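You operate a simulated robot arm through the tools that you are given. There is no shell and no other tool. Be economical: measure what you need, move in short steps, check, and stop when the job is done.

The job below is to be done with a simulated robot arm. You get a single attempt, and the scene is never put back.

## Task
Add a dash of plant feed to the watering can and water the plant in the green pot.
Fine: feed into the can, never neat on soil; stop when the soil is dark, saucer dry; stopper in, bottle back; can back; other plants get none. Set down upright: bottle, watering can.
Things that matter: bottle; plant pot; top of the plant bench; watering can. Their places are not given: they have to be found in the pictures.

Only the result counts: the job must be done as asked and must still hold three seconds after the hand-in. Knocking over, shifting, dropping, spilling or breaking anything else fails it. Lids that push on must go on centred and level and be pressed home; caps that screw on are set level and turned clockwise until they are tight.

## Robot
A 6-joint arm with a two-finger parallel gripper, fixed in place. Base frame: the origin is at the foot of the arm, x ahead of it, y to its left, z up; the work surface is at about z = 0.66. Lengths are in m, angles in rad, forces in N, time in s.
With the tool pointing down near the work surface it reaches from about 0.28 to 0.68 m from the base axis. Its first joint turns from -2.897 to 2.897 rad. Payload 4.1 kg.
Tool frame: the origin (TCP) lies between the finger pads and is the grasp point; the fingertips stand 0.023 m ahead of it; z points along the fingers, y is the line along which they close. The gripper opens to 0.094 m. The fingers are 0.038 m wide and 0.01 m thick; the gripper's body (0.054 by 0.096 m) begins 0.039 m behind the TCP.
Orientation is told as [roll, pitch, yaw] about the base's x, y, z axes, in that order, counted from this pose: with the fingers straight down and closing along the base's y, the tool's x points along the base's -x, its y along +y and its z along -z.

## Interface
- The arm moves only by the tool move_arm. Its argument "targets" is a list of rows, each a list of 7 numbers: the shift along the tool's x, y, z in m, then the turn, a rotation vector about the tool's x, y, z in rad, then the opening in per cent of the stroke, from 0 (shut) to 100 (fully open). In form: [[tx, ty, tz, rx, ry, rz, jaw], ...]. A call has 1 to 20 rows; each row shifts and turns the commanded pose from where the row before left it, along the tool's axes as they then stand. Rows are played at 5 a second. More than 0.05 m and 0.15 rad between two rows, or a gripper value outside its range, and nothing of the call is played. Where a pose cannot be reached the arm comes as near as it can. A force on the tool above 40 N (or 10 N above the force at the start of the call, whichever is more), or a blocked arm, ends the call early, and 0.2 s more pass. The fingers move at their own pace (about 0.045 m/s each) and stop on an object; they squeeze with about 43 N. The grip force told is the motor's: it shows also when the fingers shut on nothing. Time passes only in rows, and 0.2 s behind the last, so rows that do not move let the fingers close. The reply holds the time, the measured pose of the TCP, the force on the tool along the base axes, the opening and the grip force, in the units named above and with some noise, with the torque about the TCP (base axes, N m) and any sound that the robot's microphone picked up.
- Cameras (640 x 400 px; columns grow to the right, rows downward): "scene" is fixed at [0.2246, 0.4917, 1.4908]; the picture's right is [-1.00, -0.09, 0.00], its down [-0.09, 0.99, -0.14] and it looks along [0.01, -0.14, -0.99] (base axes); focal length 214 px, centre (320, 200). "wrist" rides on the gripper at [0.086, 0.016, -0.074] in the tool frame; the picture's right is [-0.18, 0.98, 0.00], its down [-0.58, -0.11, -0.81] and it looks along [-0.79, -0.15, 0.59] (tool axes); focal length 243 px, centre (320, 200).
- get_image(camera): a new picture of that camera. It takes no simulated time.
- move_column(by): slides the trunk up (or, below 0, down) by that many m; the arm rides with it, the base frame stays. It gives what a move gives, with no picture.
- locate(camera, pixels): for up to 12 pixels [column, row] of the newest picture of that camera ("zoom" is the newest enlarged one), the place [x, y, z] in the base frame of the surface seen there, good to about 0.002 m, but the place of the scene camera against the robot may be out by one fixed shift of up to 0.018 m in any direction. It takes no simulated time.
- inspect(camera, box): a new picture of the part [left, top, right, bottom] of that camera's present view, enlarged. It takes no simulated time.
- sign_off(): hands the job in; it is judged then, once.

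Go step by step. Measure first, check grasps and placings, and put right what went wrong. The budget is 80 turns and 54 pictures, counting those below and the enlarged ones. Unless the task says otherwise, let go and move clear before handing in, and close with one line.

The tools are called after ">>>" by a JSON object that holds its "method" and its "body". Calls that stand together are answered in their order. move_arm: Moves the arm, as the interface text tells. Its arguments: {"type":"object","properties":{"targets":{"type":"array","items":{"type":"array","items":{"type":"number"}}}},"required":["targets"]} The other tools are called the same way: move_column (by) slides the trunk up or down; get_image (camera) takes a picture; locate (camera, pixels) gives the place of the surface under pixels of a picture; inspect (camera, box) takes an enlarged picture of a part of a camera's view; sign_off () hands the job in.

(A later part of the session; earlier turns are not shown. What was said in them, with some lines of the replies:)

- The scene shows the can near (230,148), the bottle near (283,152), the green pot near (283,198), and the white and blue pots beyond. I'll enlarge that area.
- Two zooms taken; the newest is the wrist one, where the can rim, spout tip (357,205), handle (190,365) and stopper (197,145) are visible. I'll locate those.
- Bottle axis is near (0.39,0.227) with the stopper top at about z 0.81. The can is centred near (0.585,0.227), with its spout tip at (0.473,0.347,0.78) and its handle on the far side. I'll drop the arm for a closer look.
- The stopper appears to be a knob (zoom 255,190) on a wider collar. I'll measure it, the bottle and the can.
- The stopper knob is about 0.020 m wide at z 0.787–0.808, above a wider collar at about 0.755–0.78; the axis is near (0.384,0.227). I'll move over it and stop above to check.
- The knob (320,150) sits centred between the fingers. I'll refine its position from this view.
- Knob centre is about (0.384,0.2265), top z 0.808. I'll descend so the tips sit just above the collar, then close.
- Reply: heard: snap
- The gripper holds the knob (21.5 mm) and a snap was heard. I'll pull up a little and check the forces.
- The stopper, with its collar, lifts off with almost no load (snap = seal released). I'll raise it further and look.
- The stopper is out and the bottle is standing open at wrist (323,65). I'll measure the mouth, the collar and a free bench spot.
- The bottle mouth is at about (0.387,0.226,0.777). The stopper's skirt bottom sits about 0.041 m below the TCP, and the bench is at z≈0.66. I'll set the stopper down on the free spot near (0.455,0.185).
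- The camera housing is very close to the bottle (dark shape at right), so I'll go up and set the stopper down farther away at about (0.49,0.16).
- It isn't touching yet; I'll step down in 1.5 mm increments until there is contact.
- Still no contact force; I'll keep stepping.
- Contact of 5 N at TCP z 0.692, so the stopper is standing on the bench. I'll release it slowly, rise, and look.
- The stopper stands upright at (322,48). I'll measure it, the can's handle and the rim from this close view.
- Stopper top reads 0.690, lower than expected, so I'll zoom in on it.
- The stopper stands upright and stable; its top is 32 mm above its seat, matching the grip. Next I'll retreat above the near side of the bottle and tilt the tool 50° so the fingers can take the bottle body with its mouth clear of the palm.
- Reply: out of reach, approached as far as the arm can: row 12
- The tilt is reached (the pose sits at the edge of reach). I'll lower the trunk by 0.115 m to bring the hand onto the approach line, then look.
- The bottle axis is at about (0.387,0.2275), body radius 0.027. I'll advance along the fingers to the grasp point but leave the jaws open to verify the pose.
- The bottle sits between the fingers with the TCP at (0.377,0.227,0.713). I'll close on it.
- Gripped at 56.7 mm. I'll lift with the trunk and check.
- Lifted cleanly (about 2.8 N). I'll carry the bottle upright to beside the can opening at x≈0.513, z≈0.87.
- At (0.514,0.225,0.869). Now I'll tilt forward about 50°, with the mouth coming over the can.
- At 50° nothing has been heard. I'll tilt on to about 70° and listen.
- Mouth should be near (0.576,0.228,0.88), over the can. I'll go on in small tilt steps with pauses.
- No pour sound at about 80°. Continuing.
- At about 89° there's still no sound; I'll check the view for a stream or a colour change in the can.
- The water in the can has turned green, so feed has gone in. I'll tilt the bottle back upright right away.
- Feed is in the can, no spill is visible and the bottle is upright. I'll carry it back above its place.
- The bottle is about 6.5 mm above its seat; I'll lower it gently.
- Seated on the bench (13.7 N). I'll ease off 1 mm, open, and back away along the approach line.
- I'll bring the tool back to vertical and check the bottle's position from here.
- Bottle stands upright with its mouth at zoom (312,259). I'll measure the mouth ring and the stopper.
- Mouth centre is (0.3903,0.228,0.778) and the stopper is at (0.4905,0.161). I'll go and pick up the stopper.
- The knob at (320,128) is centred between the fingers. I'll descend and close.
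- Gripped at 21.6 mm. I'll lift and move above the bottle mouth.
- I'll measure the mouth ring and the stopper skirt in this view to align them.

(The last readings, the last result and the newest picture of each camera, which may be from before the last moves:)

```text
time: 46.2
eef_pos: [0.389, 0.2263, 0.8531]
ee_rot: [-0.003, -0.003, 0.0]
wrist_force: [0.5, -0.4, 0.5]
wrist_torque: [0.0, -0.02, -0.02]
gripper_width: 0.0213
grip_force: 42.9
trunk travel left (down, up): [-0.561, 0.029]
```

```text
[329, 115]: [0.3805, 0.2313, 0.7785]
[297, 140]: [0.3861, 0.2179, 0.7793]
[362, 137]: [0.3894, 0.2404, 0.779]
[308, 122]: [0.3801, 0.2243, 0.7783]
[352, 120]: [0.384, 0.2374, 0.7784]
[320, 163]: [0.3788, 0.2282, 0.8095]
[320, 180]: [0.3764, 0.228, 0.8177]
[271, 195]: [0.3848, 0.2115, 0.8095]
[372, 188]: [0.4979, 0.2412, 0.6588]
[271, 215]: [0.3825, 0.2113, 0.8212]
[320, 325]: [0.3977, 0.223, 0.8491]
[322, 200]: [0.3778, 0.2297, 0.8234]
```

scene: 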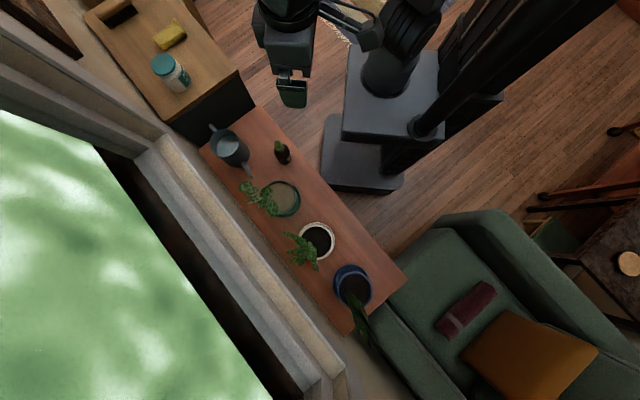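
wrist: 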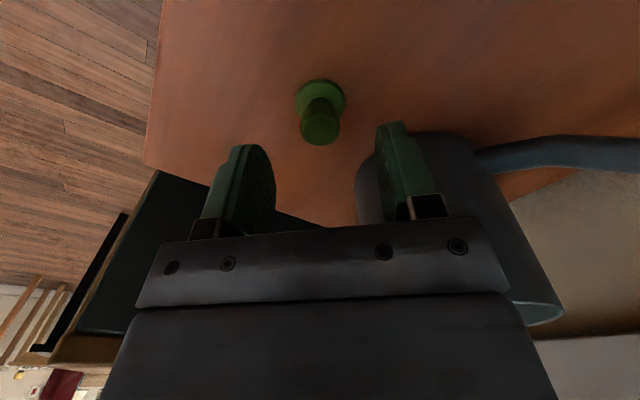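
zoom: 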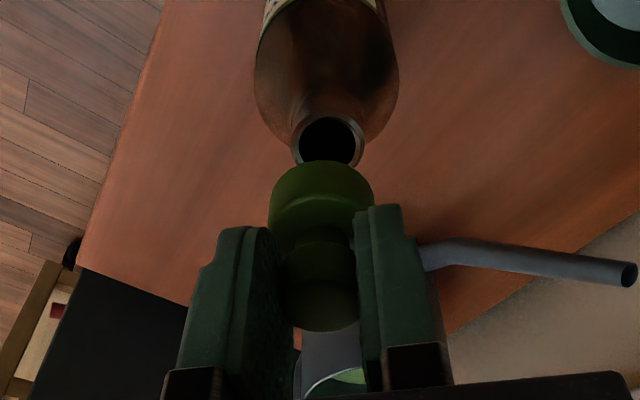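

The stopper appears about 1.5 mm too far in x and 1 mm low in y. I'll correct, lower to just above engagement, and check.

>>> {"method": "move_arm", "body": {"targets": [[0.0015, 0.001, 0.01, 0, 0, 0, 0], [0, 0, 0.014, 0, 0, 0, 0], [0, 0, 0, 0, 0, 0, 0]]}}

>>> {"method": "inspect", "body": {"camera": "wrist", "box": [260, 40, 380, 190]}}

```text
time: 47.0
eef_pos: [0.3885, 0.2267, 0.8293]
ee_rot: [0.0, -0.002, 0.001]
wrist_force: [0.0, 0.4, -0.2]
wrist_torque: [-0.01, 0.0, -0.02]
gripper_width: 0.0215
grip_force: 42.9
trunk travel left (down, up): [-0.561, 0.029]
```

```text
2.67 times, centred on (320, 115) of wrist
```

zoom: 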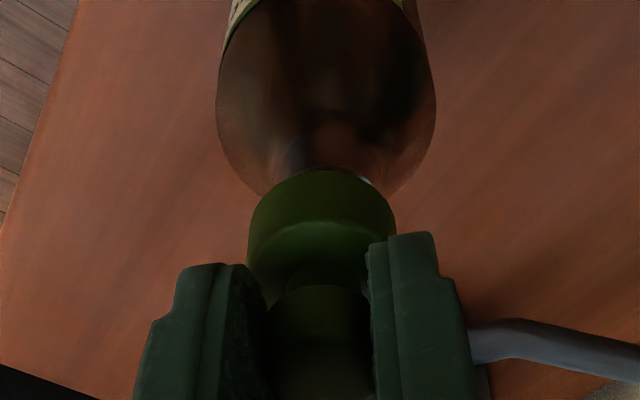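

The mouth peeks out slightly on the right (zoom 368,180), so I'll nudge +1 mm in y and descend gently onto the neck.

>>> {"method": "move_arm", "body": {"targets": [[0, 0.001, 0.003, 0, 0, 0, 0], [0, 0, 0.003, 0, 0, 0, 0], [0, 0, 0.003, 0, 0, 0, 0], [0, 0, 0.003, 0, 0, 0, 0], [0, 0, 0, 0, 0, 0, 0]]}}

>>> {"method": "inspect", "body": {"camera": "wrist", "box": [260, 40, 380, 190]}}

```text
time: 48.2
eef_pos: [0.3894, 0.2289, 0.8167]
ee_rot: [-0.002, -0.001, 0.001]
wrist_force: [0.0, 1.2, -0.6]
wrist_torque: [-0.01, -0.01, 0.04]
gripper_width: 0.0213
grip_force: 43.2
trunk travel left (down, up): [-0.561, 0.029]
```

```text
2.67 times, centred on (320, 115) of wrist
```

zoom: 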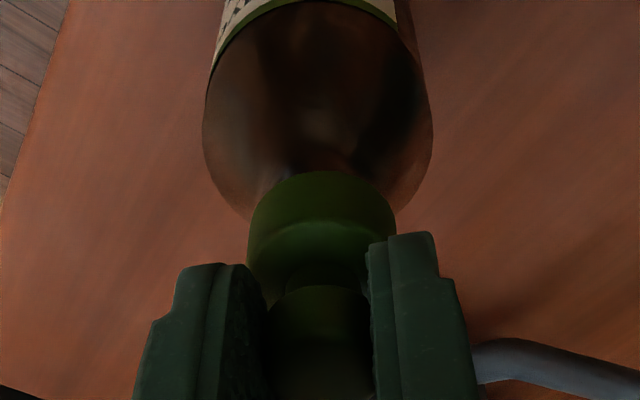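

The skirt now covers the neck, nearly centred. I'll press down in small steps until it seats.

>>> {"method": "move_arm", "body": {"targets": [[0, -0.0005, 0.002, 0, 0, 0, 0], [0, 0, 0.002, 0, 0, 0, 0], [0, 0, 0.002, 0, 0, 0, 0], [0, 0, 0, 0, 0, 0, 0]]}}

```text
time: 49.2
eef_pos: [0.3896, 0.2295, 0.8114]
ee_rot: [0.0, -0.003, 0.0]
wrist_force: [-3.0, -2.1, 23.0]
wrist_torque: [-0.05, -0.01, -0.01]
gripper_width: 0.0212
grip_force: 43.2
trunk travel left (down, up): [-0.561, 0.029]
heard: snap
```

A snap was heard at 23 N, so the stopper is home. I'll relax the press, release and rise to check.

>>> {"method": "move_arm", "body": {"targets": [[0, 0, -0.001, 0, 0, 0, 0], [0, 0, 0, 0, 0, 0, 30], [0, 0, 0, 0, 0, 0, 60], [0, 0, -0.01, 0, 0, 0, 60], [0, 0, -0.03, 0, 0, 0, 60], [0, 0, -0.04, 0, 0, 0, 60]]}}

>>> {"method": "inspect", "body": {"camera": "wrist", "box": [260, 0, 400, 180]}}

```text
time: 50.6
eef_pos: [0.3896, 0.2285, 0.8904]
ee_rot: [-0.002, 0.001, -0.001]
wrist_force: [0.2, -1.0, 0.1]
wrist_torque: [-0.02, -0.01, 0.02]
gripper_width: 0.0562
grip_force: 0.0
trunk travel left (down, up): [-0.561, 0.029]
```

```text
2.22 times, centred on (330, 90) of wrist
```

zoom: 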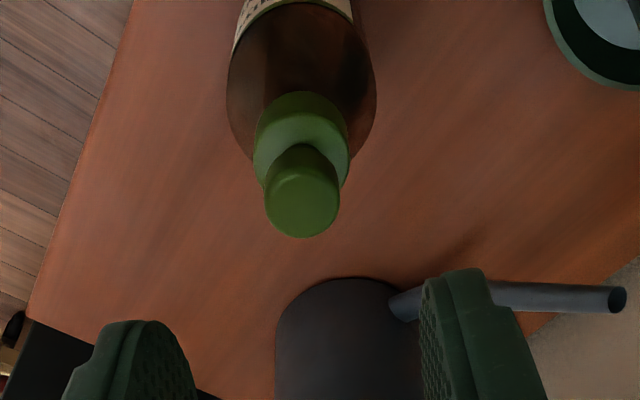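

>>> {"method": "locate", "body": {"camera": "zoom", "pixels": [[302, 212], [302, 230], [275, 210], [330, 210], [300, 95], [300, 130]]}}

```text
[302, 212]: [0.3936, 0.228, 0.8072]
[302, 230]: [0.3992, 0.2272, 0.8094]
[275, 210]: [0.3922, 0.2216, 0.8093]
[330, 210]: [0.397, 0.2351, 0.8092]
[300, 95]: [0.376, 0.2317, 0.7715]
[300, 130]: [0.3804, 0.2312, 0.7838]
```

The stopper's top is level at 0.808–0.809, as it was at the start. Now the can: I'll move over the handle with the jaw turned across it (yaw −0.82).

>>> {"method": "move_arm", "body": {"targets": [[-0.0409, -0.0101, -0.01, 0, 0, 0, 60], [-0.0409, -0.0101, 0, 0, 0, 0, 60], [-0.0409, -0.0101, 0, 0, 0, 0, 60], [-0.0409, -0.0101, 0, 0, 0, 0, 60], [-0.0409, -0.0101, 0, 0, 0, 0, 60], [-0.0409, -0.0101, 0, 0, 0, 0, 60], [0, 0, 0, 0, 0, 0.137, 60], [0, 0, 0, 0, 0, 0.137, 60], [0, 0, 0, 0, 0, 0.137, 60], [0, 0, 0, 0, 0, 0.137, 60], [0, 0, 0, 0, 0, 0.137, 60], [0, 0, 0, 0, 0, 0.137, 60], [0, 0, 0, 0, 0, 0, 60]]}}

>>> {"method": "get_image", "body": {"camera": "wrist"}}

```text
time: 53.4
eef_pos: [0.6344, 0.1681, 0.9022]
ee_rot: [-0.001, -0.004, -0.822]
wrist_force: [-0.4, 0.2, 0.6]
wrist_torque: [-0.01, -0.01, 0.03]
gripper_width: 0.0563
grip_force: 0.0
trunk travel left (down, up): [-0.561, 0.029]
```

```text
19 pictures are left
```

wrist: 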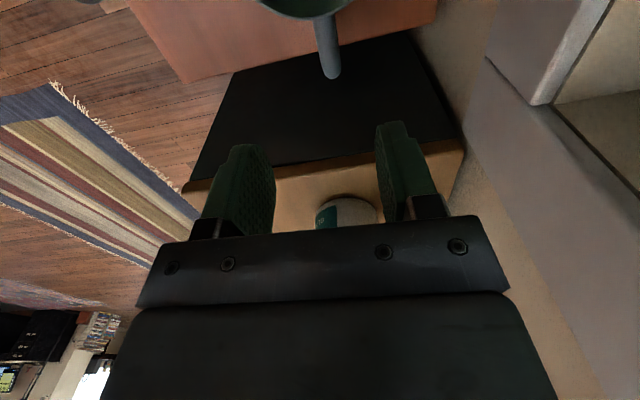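

The handle shows at (328,20)–(333,75), almost aligned with the finger midline. I'll measure it.

>>> {"method": "locate", "body": {"camera": "wrist", "pixels": [[326, 20], [328, 35], [330, 50], [332, 62], [333, 72], [320, 50], [340, 50], [325, 74], [340, 72], [305, 16]]}}

>>> {"method": "inspect", "body": {"camera": "wrist", "box": [280, 0, 380, 90]}}

```text
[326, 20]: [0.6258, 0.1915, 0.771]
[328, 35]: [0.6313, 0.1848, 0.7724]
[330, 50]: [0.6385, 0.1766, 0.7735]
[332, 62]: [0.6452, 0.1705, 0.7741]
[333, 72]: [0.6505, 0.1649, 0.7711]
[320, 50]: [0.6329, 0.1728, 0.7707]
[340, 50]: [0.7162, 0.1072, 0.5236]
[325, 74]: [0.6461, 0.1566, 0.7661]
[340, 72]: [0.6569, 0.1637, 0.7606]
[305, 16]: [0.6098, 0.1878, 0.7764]
```

```text
4.44 times, centred on (330, 45) of wrist
```

zoom: 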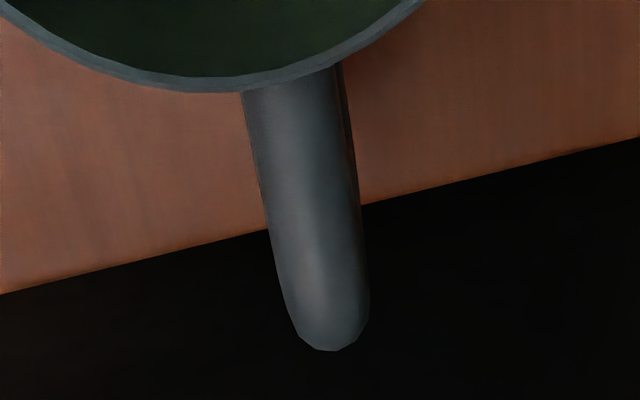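

The handle centreline is at (0.6385,0.1766) with azimuth −47°, and its top is at z 0.773. I'll shift 8.8 mm along the jaw axis, descend to z 0.745 and look before closing.

>>> {"method": "move_arm", "body": {"targets": [[0, 0.0088, 0, 0, 0, 0, 60], [0, 0, 0.04, 0, 0, 0, 60], [0, 0, 0.04, 0, 0, 0, 60], [0, 0, 0.04, 0, 0, 0, 60], [0, 0, 0.02, 0, 0, 0, 60], [0, 0, 0.018, 0, 0, 0, 60], [0, 0, 0, 0, 0, 0, 60]]}}

>>> {"method": "get_image", "body": {"camera": "wrist"}}

```text
time: 55.0
eef_pos: [0.6417, 0.173, 0.7443]
ee_rot: [0.0, -0.002, -0.821]
wrist_force: [-0.1, -0.8, -0.5]
wrist_torque: [0.01, 0.0, 0.01]
gripper_width: 0.0564
grip_force: 0.1
trunk travel left (down, up): [-0.561, 0.029]
```

```text
17 pictures are left
```

wrist: 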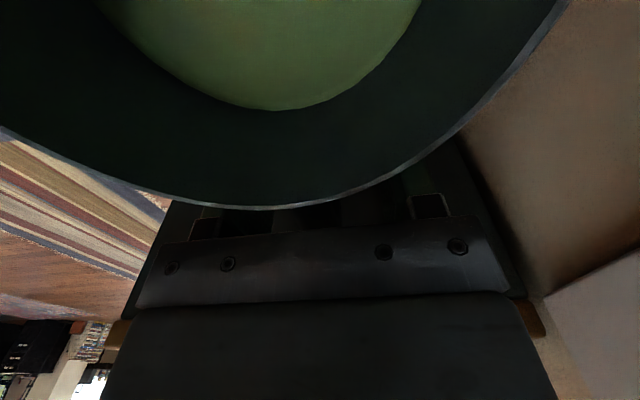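

Free of contact, and the handle (about column 330) is between the fingers (220–430). Closing now.

>>> {"method": "move_arm", "body": {"targets": [[0, 0, 0, 0, 0, 0, 40], [0, 0, 0, 0, 0, 0, 25], [0, 0, 0, 0, 0, 0, 10], [0, 0, 0, 0, 0, 0, 0], [0, 0, 0, 0, 0, 0, 0], [0, 0, 0, 0, 0, 0, 0]]}}

```text
time: 56.4
eef_pos: [0.6409, 0.1722, 0.7442]
ee_rot: [0.0, -0.001, -0.822]
wrist_force: [-2.6, -0.3, 0.2]
wrist_torque: [-0.05, -0.09, 0.09]
gripper_width: 0.0155
grip_force: 42.9
trunk travel left (down, up): [-0.561, 0.029]
```

Handle gripped at 15.5 mm. I'll test a small lift.

>>> {"method": "move_arm", "body": {"targets": [[0, 0, -0.01, 0, 0, 0, 0], [0, 0, -0.02, 0, 0, 0, 0], [0, 0, 0, 0, 0, 0, 0], [0, 0, 0, 0, 0, 0, 0]]}}

>>> {"method": "get_image", "body": {"camera": "wrist"}}

```text
time: 57.4
eef_pos: [0.6407, 0.1732, 0.7719]
ee_rot: [-0.003, -0.002, -0.823]
wrist_force: [-1.3, 0.6, -8.4]
wrist_torque: [-0.48, -0.42, 0.0]
gripper_width: 0.0156
grip_force: 43.0
trunk travel left (down, up): [-0.561, 0.029]
```

```text
16 pictures are left
```

wrist: 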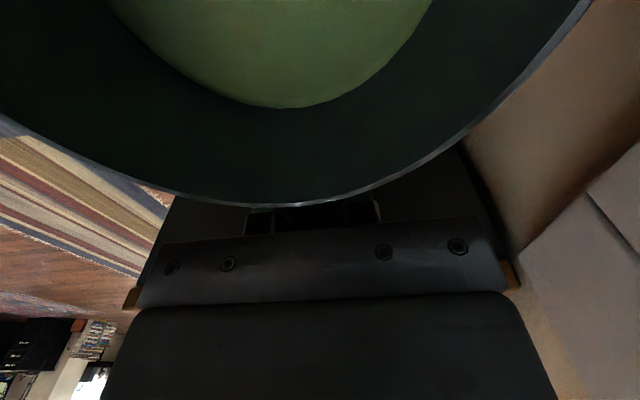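

The can is lifted level, 8.4 N, with no slip. I'll look at the plant's leaves before routing the spout.

>>> {"method": "inspect", "body": {"camera": "scene", "box": [220, 150, 310, 220]}}

```text
5.71 times, centred on (265, 185) of scene
```

zoom: 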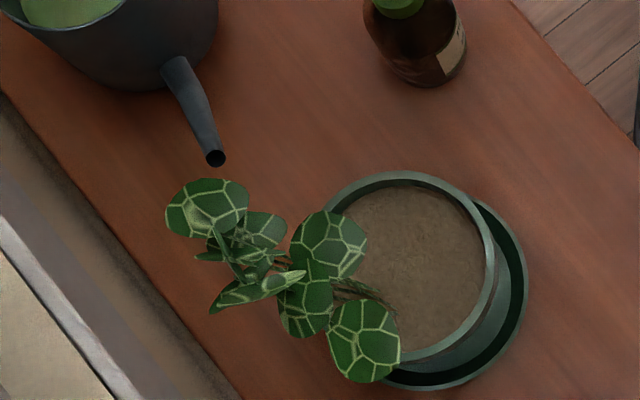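

>>> {"method": "locate", "body": {"camera": "zoom", "pixels": [[205, 208], [265, 230], [330, 240], [250, 290], [305, 305], [365, 340], [215, 157], [410, 190], [400, 270], [490, 260], [330, 205], [370, 295]]}}

```text
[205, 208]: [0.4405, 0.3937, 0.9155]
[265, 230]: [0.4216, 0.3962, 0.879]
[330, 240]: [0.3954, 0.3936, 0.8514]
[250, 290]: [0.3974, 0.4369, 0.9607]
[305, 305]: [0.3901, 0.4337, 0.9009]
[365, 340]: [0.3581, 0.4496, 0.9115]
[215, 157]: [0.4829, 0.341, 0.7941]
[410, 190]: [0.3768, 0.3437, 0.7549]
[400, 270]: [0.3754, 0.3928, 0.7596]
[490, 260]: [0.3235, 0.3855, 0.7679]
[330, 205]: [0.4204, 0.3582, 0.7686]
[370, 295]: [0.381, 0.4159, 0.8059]
```

The leaves are at z 0.85–0.96, over the +x side of the pot centre (0.368,0.40). I'll bring the spout tip in low from the −y side, to about (0.378,0.372). First I'll move slowly and level to a staging point short of the pot.

>>> {"method": "move_arm", "body": {"targets": [[0, 0, -0.02, 0, 0, 0, 0], [0, 0, -0.02, 0, 0, 0, 0], [0, 0, -0.02, 0, 0, 0, 0], [0.004, -0.0105, -0.008, 0, 0, 0, 0], [0.004, -0.0105, 0, 0, 0, 0, 0], [0.004, -0.0105, 0, 0, 0, 0, 0], [0.004, -0.0105, 0, 0, 0, 0, 0], [0.004, -0.0105, 0, 0, 0, 0, 0], [0, 0, 0, 0, 0, 0, 0], [0, 0, 0, 0, -0.07, 0, 0], [0, 0, 0, 0, -0.07, 0, 0], [0, 0, 0, 0, 0, 0, 0]]}}

>>> {"method": "get_image", "body": {"camera": "scene"}}

```text
time: 60.0
eef_pos: [0.5888, 0.1548, 0.8415]
ee_rot: [-0.001, -0.141, -0.822]
wrist_force: [0.0, 0.6, -7.3]
wrist_torque: [-0.45, -0.42, 0.02]
gripper_width: 0.0159
grip_force: 43.0
trunk travel left (down, up): [-0.561, 0.029]
```

```text
14 pictures are left
```

scene: 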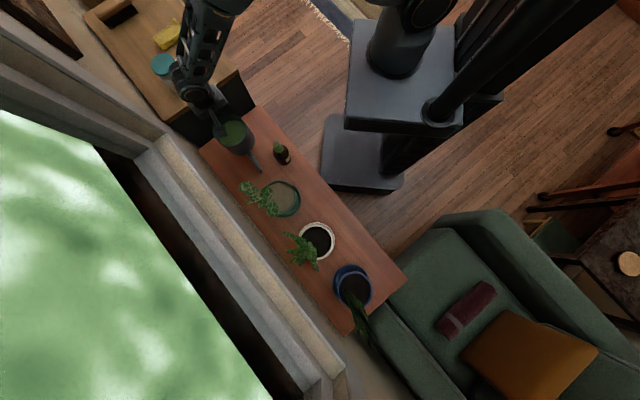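

Tilted 8° with no flow, short of the pot. I'll advance the spout over the near part of the soil.

>>> {"method": "move_arm", "body": {"targets": [[0.0158, 0, 0.0008, 0, 0, 0, 0], [0.0158, 0, 0.0008, 0, 0, 0, 0], [0.0158, 0, 0.0008, 0, 0, 0, 0], [0.0158, 0, 0.0008, 0, 0, 0, 0], [0, 0, 0, 0, 0, 0, 0]]}}

>>> {"method": "inspect", "body": {"camera": "scene", "box": [210, 110, 320, 220]}}

```text
time: 61.2
eef_pos: [0.5462, 0.2016, 0.83]
ee_rot: [0.001, -0.142, -0.822]
wrist_force: [0.6, -0.3, -8.4]
wrist_torque: [-0.46, -0.42, 0.0]
gripper_width: 0.0158
grip_force: 43.3
trunk travel left (down, up): [-0.561, 0.029]
```

```text
3.64 times, centred on (265, 165) of scene
```

zoom: 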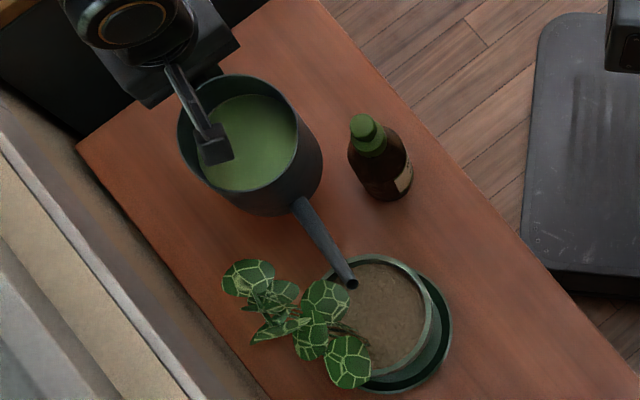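

>>> {"method": "locate", "body": {"camera": "zoom", "pixels": [[346, 276], [340, 264], [353, 283], [332, 283], [390, 310], [377, 257], [434, 320], [335, 272], [351, 283]]}}

```text
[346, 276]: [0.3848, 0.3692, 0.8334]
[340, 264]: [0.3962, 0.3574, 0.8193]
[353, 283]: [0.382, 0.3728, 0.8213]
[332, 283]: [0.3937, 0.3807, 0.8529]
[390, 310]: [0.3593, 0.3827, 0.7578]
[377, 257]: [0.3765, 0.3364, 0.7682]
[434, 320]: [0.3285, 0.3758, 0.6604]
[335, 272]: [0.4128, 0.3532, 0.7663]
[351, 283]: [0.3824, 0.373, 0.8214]
```

The spout tip at zoom (352,283) is over the soil, about 25 mm from the centre, close beneath a leaf. I'll shift 6 mm sideways away from the leaf and tilt to 16°.

>>> {"method": "move_arm", "body": {"targets": [[0, -0.006, 0, 0, 0, 0, 0], [-0.001, 0, -0.006, 0, -0.07, 0, 0], [-0.0013, 0, -0.006, 0, -0.07, 0, 0], [0, 0, 0, 0, 0, 0, 0]]}}

>>> {"method": "inspect", "body": {"camera": "scene", "box": [250, 160, 310, 220]}}

```text
time: 62.2
eef_pos: [0.5413, 0.1959, 0.8404]
ee_rot: [0.0, -0.282, -0.822]
wrist_force: [0.0, 0.3, -8.4]
wrist_torque: [-0.44, -0.39, 0.0]
gripper_width: 0.0157
grip_force: 43.3
trunk travel left (down, up): [-0.561, 0.029]
```

```text
6.67 times, centred on (280, 190) of scene
```

zoom: 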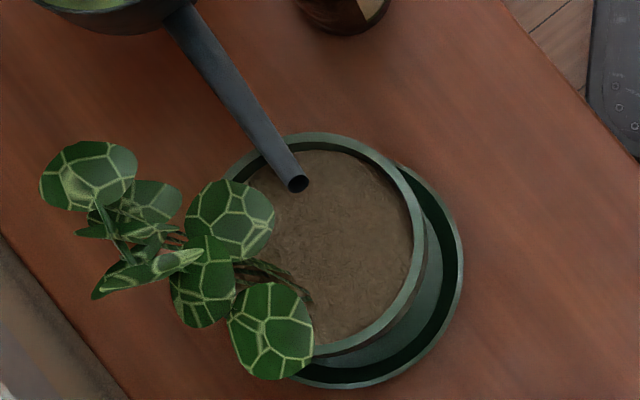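

The tip at (298,184) is well inside the rim, with no flow yet at 16°. I'll tilt to 20° and hold briefly.

>>> {"method": "move_arm", "body": {"targets": [[-0.0018, 0, -0.006, 0, -0.07, 0, 0], [0, 0, 0, 0, 0, 0, 0], [0, 0, 0, 0, 0, 0, 0]]}}

>>> {"method": "inspect", "body": {"camera": "scene", "box": [250, 160, 310, 220]}}

```text
time: 63.0
eef_pos: [0.5418, 0.1955, 0.847]
ee_rot: [0.001, -0.351, -0.821]
wrist_force: [-0.6, -0.7, -8.5]
wrist_torque: [-0.38, -0.34, 0.04]
gripper_width: 0.0154
grip_force: 42.9
trunk travel left (down, up): [-0.561, 0.029]
```

```text
6.67 times, centred on (280, 190) of scene
```

zoom: 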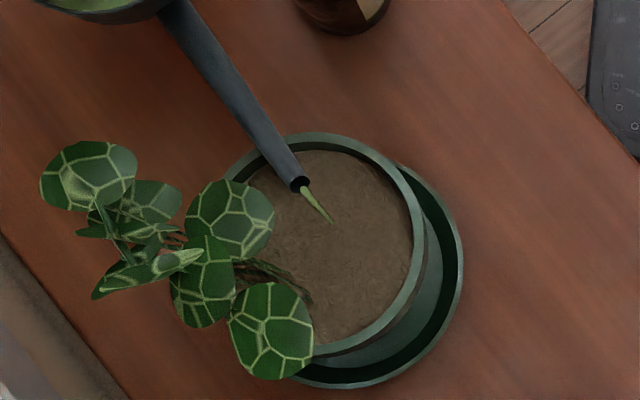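

A green stream is landing mid-soil at about (330,220). I'll hold this tilt for about a second and check.

>>> {"method": "move_arm", "body": {"targets": [[0, 0, 0, 0, 0, 0, 0], [0, 0, 0, 0, 0, 0, 0], [0, 0, 0, 0, 0, 0, 0], [0, 0, 0, 0, 0, 0, 0], [0, 0, 0, 0, 0, 0, 0]]}}

>>> {"method": "inspect", "body": {"camera": "scene", "box": [250, 160, 310, 220]}}

```text
time: 64.2
eef_pos: [0.542, 0.1947, 0.8476]
ee_rot: [-0.001, -0.349, -0.822]
wrist_force: [0.5, 0.2, -7.4]
wrist_torque: [-0.41, -0.35, -0.02]
gripper_width: 0.0155
grip_force: 43.2
trunk travel left (down, up): [-0.561, 0.029]
```

```text
6.67 times, centred on (280, 190) of scene
```

zoom: 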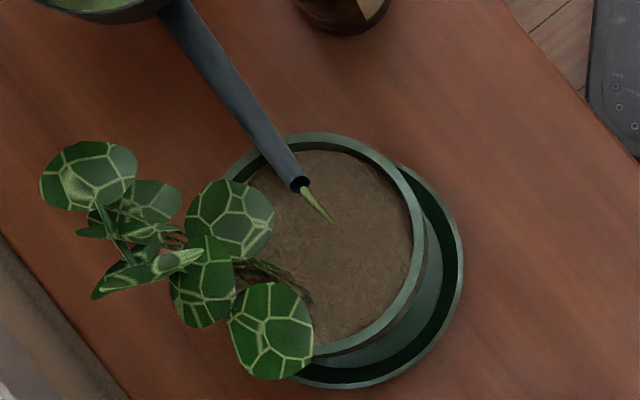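

Slow flow; the soil has hardly darkened. I'll tilt 2° more and hold for 2 s.

>>> {"method": "move_arm", "body": {"targets": [[-0.001, 0, -0.003, 0, -0.035, 0, 0], [0, 0, 0, 0, 0, 0, 0], [0, 0, 0, 0, 0, 0, 0], [0, 0, 0, 0, 0, 0, 0], [0, 0, 0, 0, 0, 0, 0], [0, 0, 0, 0, 0, 0, 0], [0, 0, 0, 0, 0, 0, 0], [0, 0, 0, 0, 0, 0, 0], [0, 0, 0, 0, 0, 0, 0]]}}

>>> {"method": "inspect", "body": {"camera": "scene", "box": [250, 160, 310, 220]}}

```text
time: 66.2
eef_pos: [0.5431, 0.1953, 0.8502]
ee_rot: [-0.001, -0.386, -0.822]
wrist_force: [0.1, -0.3, -8.2]
wrist_torque: [-0.31, -0.32, 0.03]
gripper_width: 0.0158
grip_force: 43.4
trunk travel left (down, up): [-0.561, 0.029]
```

```text
6.67 times, centred on (280, 190) of scene
```

zoom: 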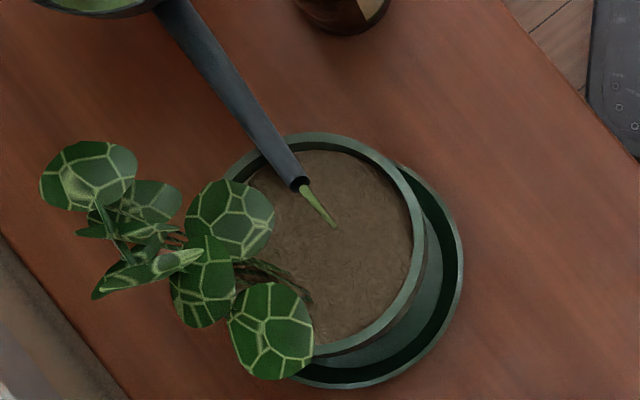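

Flow is a bit stronger and the soil slightly browner. I'll hold 3 s more.

>>> {"method": "move_arm", "body": {"targets": [[0, 0, 0, 0, 0, 0, 0], [0, 0, 0, 0, 0, 0, 0], [0, 0, 0, 0, 0, 0, 0], [0, 0, 0, 0, 0, 0, 0], [0, 0, 0, 0, 0, 0, 0], [0, 0, 0, 0, 0, 0, 0], [0, 0, 0, 0, 0, 0, 0], [0, 0, 0, 0, 0, 0, 0], [0, 0, 0, 0, 0, 0, 0], [0, 0, 0, 0, 0, 0, 0], [0, 0, 0, 0, 0, 0, 0], [0, 0, 0, 0, 0, 0, 0], [0, 0, 0, 0, 0, 0, 0], [0, 0, 0, 0, 0, 0, 0]]}}

>>> {"method": "inspect", "body": {"camera": "scene", "box": [250, 160, 310, 220]}}

```text
time: 69.2
eef_pos: [0.5417, 0.1953, 0.8496]
ee_rot: [-0.001, -0.385, -0.822]
wrist_force: [0.3, 0.1, -7.5]
wrist_torque: [-0.31, -0.34, 0.03]
gripper_width: 0.0158
grip_force: 42.7
trunk travel left (down, up): [-0.561, 0.029]
```

```text
6.67 times, centred on (280, 190) of scene
```

zoom: 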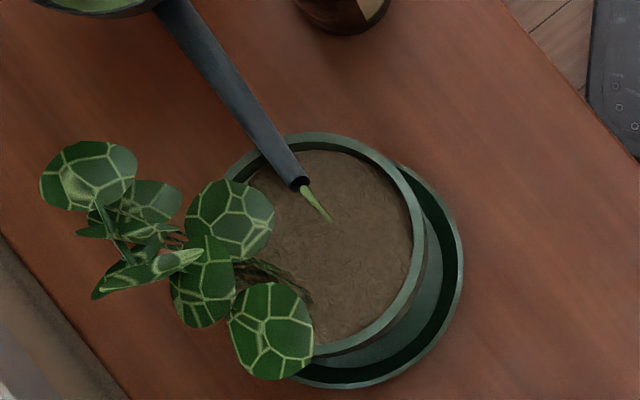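

The flow is tapering and the soil is still mid-brown. I'll tilt another 4° (raising the hand) and hold 2 s.

>>> {"method": "move_arm", "body": {"targets": [[-0.0025, 0, -0.006, 0, -0.035, 0, 0], [-0.0025, 0, -0.006, 0, -0.035, 0, 0], [0, 0, 0, 0, 0, 0, 0], [0, 0, 0, 0, 0, 0, 0], [0, 0, 0, 0, 0, 0, 0], [0, 0, 0, 0, 0, 0, 0], [0, 0, 0, 0, 0, 0, 0], [0, 0, 0, 0, 0, 0, 0], [0, 0, 0, 0, 0, 0, 0], [0, 0, 0, 0, 0, 0, 0]]}}

>>> {"method": "inspect", "body": {"camera": "scene", "box": [250, 160, 310, 220]}}

```text
time: 71.4
eef_pos: [0.5411, 0.1957, 0.8641]
ee_rot: [0.0, -0.458, -0.823]
wrist_force: [0.9, 0.1, -7.3]
wrist_torque: [-0.29, -0.32, -0.02]
gripper_width: 0.0156
grip_force: 43.0
trunk travel left (down, up): [-0.561, 0.029]
```

```text
6.67 times, centred on (280, 190) of scene
```

zoom: 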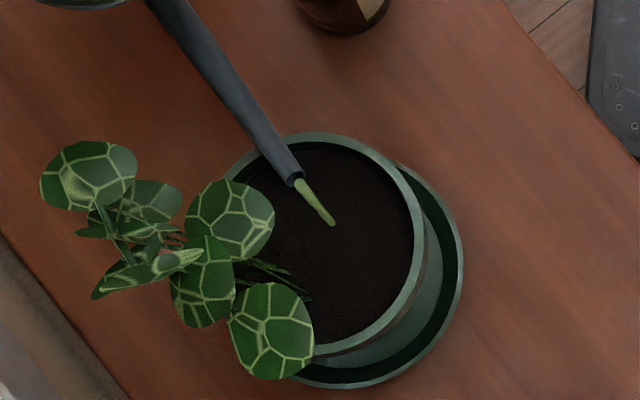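

The soil has turned dark, so I'll stop now: tilt back at once, retreat from the pot, then level.

>>> {"method": "move_arm", "body": {"targets": [[0.004, 0, 0.009, 0, 0.145, 0, 0], [0.003, 0, 0.009, 0, 0.145, 0, 0], [-0.02, 0, 0.0034, 0, 0, 0, 0], [-0.02, 0, 0.0034, 0, 0, 0, 0], [-0.021, 0, 0.0034, 0, 0, 0, 0], [0, 0, 0, 0, 0.085, 0, 0], [0, 0, 0, 0, 0.083, 0, 0], [0, 0, 0, 0, 0, 0, 0]]}}

>>> {"method": "inspect", "body": {"camera": "scene", "box": [210, 110, 320, 220]}}

```text
time: 73.2
eef_pos: [0.5834, 0.1483, 0.844]
ee_rot: [0.0, 0.002, -0.822]
wrist_force: [0.2, 1.1, -7.4]
wrist_torque: [-0.41, -0.41, 0.02]
gripper_width: 0.0159
grip_force: 42.4
trunk travel left (down, up): [-0.561, 0.029]
```

```text
3.64 times, centred on (265, 165) of scene
```

zoom: 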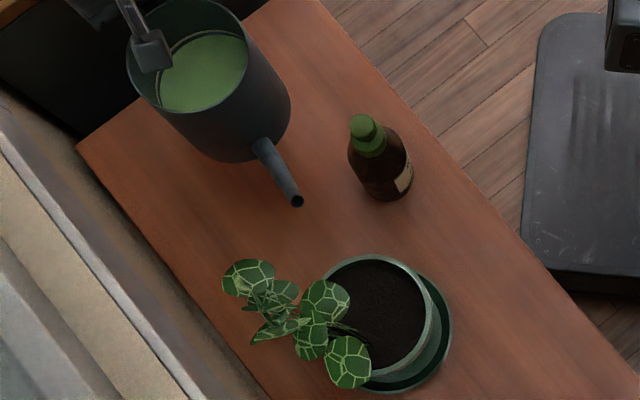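

Soil dark, saucer dry, bench clean, can level. I'll carry the can back over its original place and lower to just above the bench.

>>> {"method": "move_arm", "body": {"targets": [[-0.0043, 0.0118, 0, 0, 0, 0, 0], [-0.0043, 0.0118, 0, 0, 0, 0, 0], [-0.0043, 0.0118, 0, 0, 0, 0, 0], [-0.0042, 0.0117, 0, 0, 0, 0, 0], [-0.0042, 0.0117, 0, 0, 0, 0, 0], [0, 0, 0.03, 0, 0, 0, 0], [0, 0, 0.03, 0, 0, 0, 0], [0, 0, 0.028, 0, 0, 0, 0], [0, 0, 0, 0, 0, 0, 0]]}}

```text
time: 75.2
eef_pos: [0.6423, 0.1735, 0.7567]
ee_rot: [0.0, 0.001, -0.822]
wrist_force: [0.3, 0.0, -7.6]
wrist_torque: [-0.45, -0.4, 0.0]
gripper_width: 0.0158
grip_force: 43.0
trunk travel left (down, up): [-0.561, 0.029]
```

About 12 mm above the seat. I'll lower gently.

>>> {"method": "move_arm", "body": {"targets": [[0, 0, 0.005, 0, 0, 0, 0], [0, 0, 0.004, 0, 0, 0, 0], [0, 0, 0.0015, 0, 0, 0, 0], [0, 0, 0.0015, 0, 0, 0, 0], [0, 0, 0, 0, 0, 0, 0]]}}

```text
time: 76.4
eef_pos: [0.6404, 0.1741, 0.7462]
ee_rot: [-0.001, 0.002, -0.822]
wrist_force: [0.1, -0.8, -3.6]
wrist_torque: [-0.08, -0.07, 0.08]
gripper_width: 0.0157
grip_force: 43.1
trunk travel left (down, up): [-0.561, 0.029]
```

Part of the weight is now on the bench (−3.6 N). I'll go one more millimetre, with a slight extra step if needed.

>>> {"method": "move_arm", "body": {"targets": [[0, 0, 0.001, 0, 0, 0, 0], [0, 0, 0.0005, 0, 0, 0, 0], [0, 0, 0, 0, 0, 0, 0]]}}

```text
time: 77.2
eef_pos: [0.6425, 0.1739, 0.7439]
ee_rot: [0.001, 0.0, -0.821]
wrist_force: [-0.2, -2.7, 10.7]
wrist_torque: [0.69, 1.02, 0.07]
gripper_width: 0.0158
grip_force: 43.6
trunk travel left (down, up): [-0.561, 0.029]
```

Fully seated (+10.7 N). I'll ease off, open, and rise straight up clear of the handle.

>>> {"method": "move_arm", "body": {"targets": [[0, 0, -0.0007, 0, 0, 0, 0], [0, 0, 0, 0, 0, 0, 25], [0, 0, 0, 0, 0, 0, 45], [0, 0, 0, 0, 0, 0, 60], [0, 0, -0.02, 0, 0, 0, 60], [0, 0, -0.04, 0, 0, 0, 60], [0, 0, -0.045, 0, 0, 0, 60], [0, 0, -0.045, 0, 0, 0, 60], [0, 0, -0.045, 0, 0, 0, 60], [0, 0, 0, 0, 0, 0, 60]]}}

>>> {"method": "inspect", "body": {"camera": "scene", "box": [190, 100, 320, 230]}}

```text
time: 79.4
eef_pos: [0.6427, 0.1729, 0.9391]
ee_rot: [0.0, 0.001, -0.821]
wrist_force: [-0.2, 0.3, 0.0]
wrist_torque: [0.03, 0.02, -0.01]
gripper_width: 0.0564
grip_force: 0.1
trunk travel left (down, up): [-0.561, 0.029]
```

```text
3.08 times, centred on (255, 165) of scene
```

zoom: 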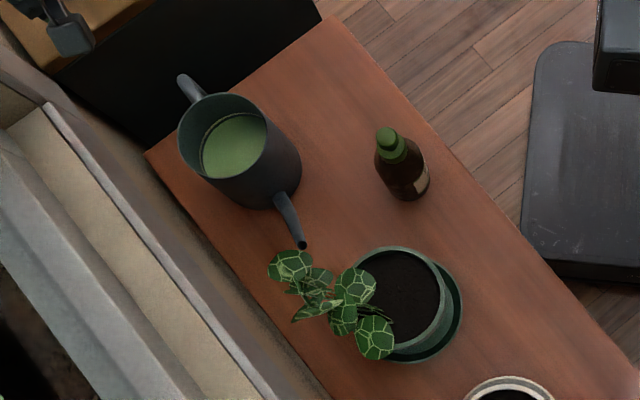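

The can stands upright in its place, the bottle is stoppered and back, the green pot's soil is dark, the saucer is dry and the hand is clear. Handing in.

>>> {"method": "sign_off", "body": {}}

```text
The job is handed in.
```

I added a dash of feed to the can and watered the green-pot plant until its soil was dark, leaving the saucer dry. The stoppered bottle and the can are both upright and back in place (the bottle within a few millimetres), and the other plants got none.
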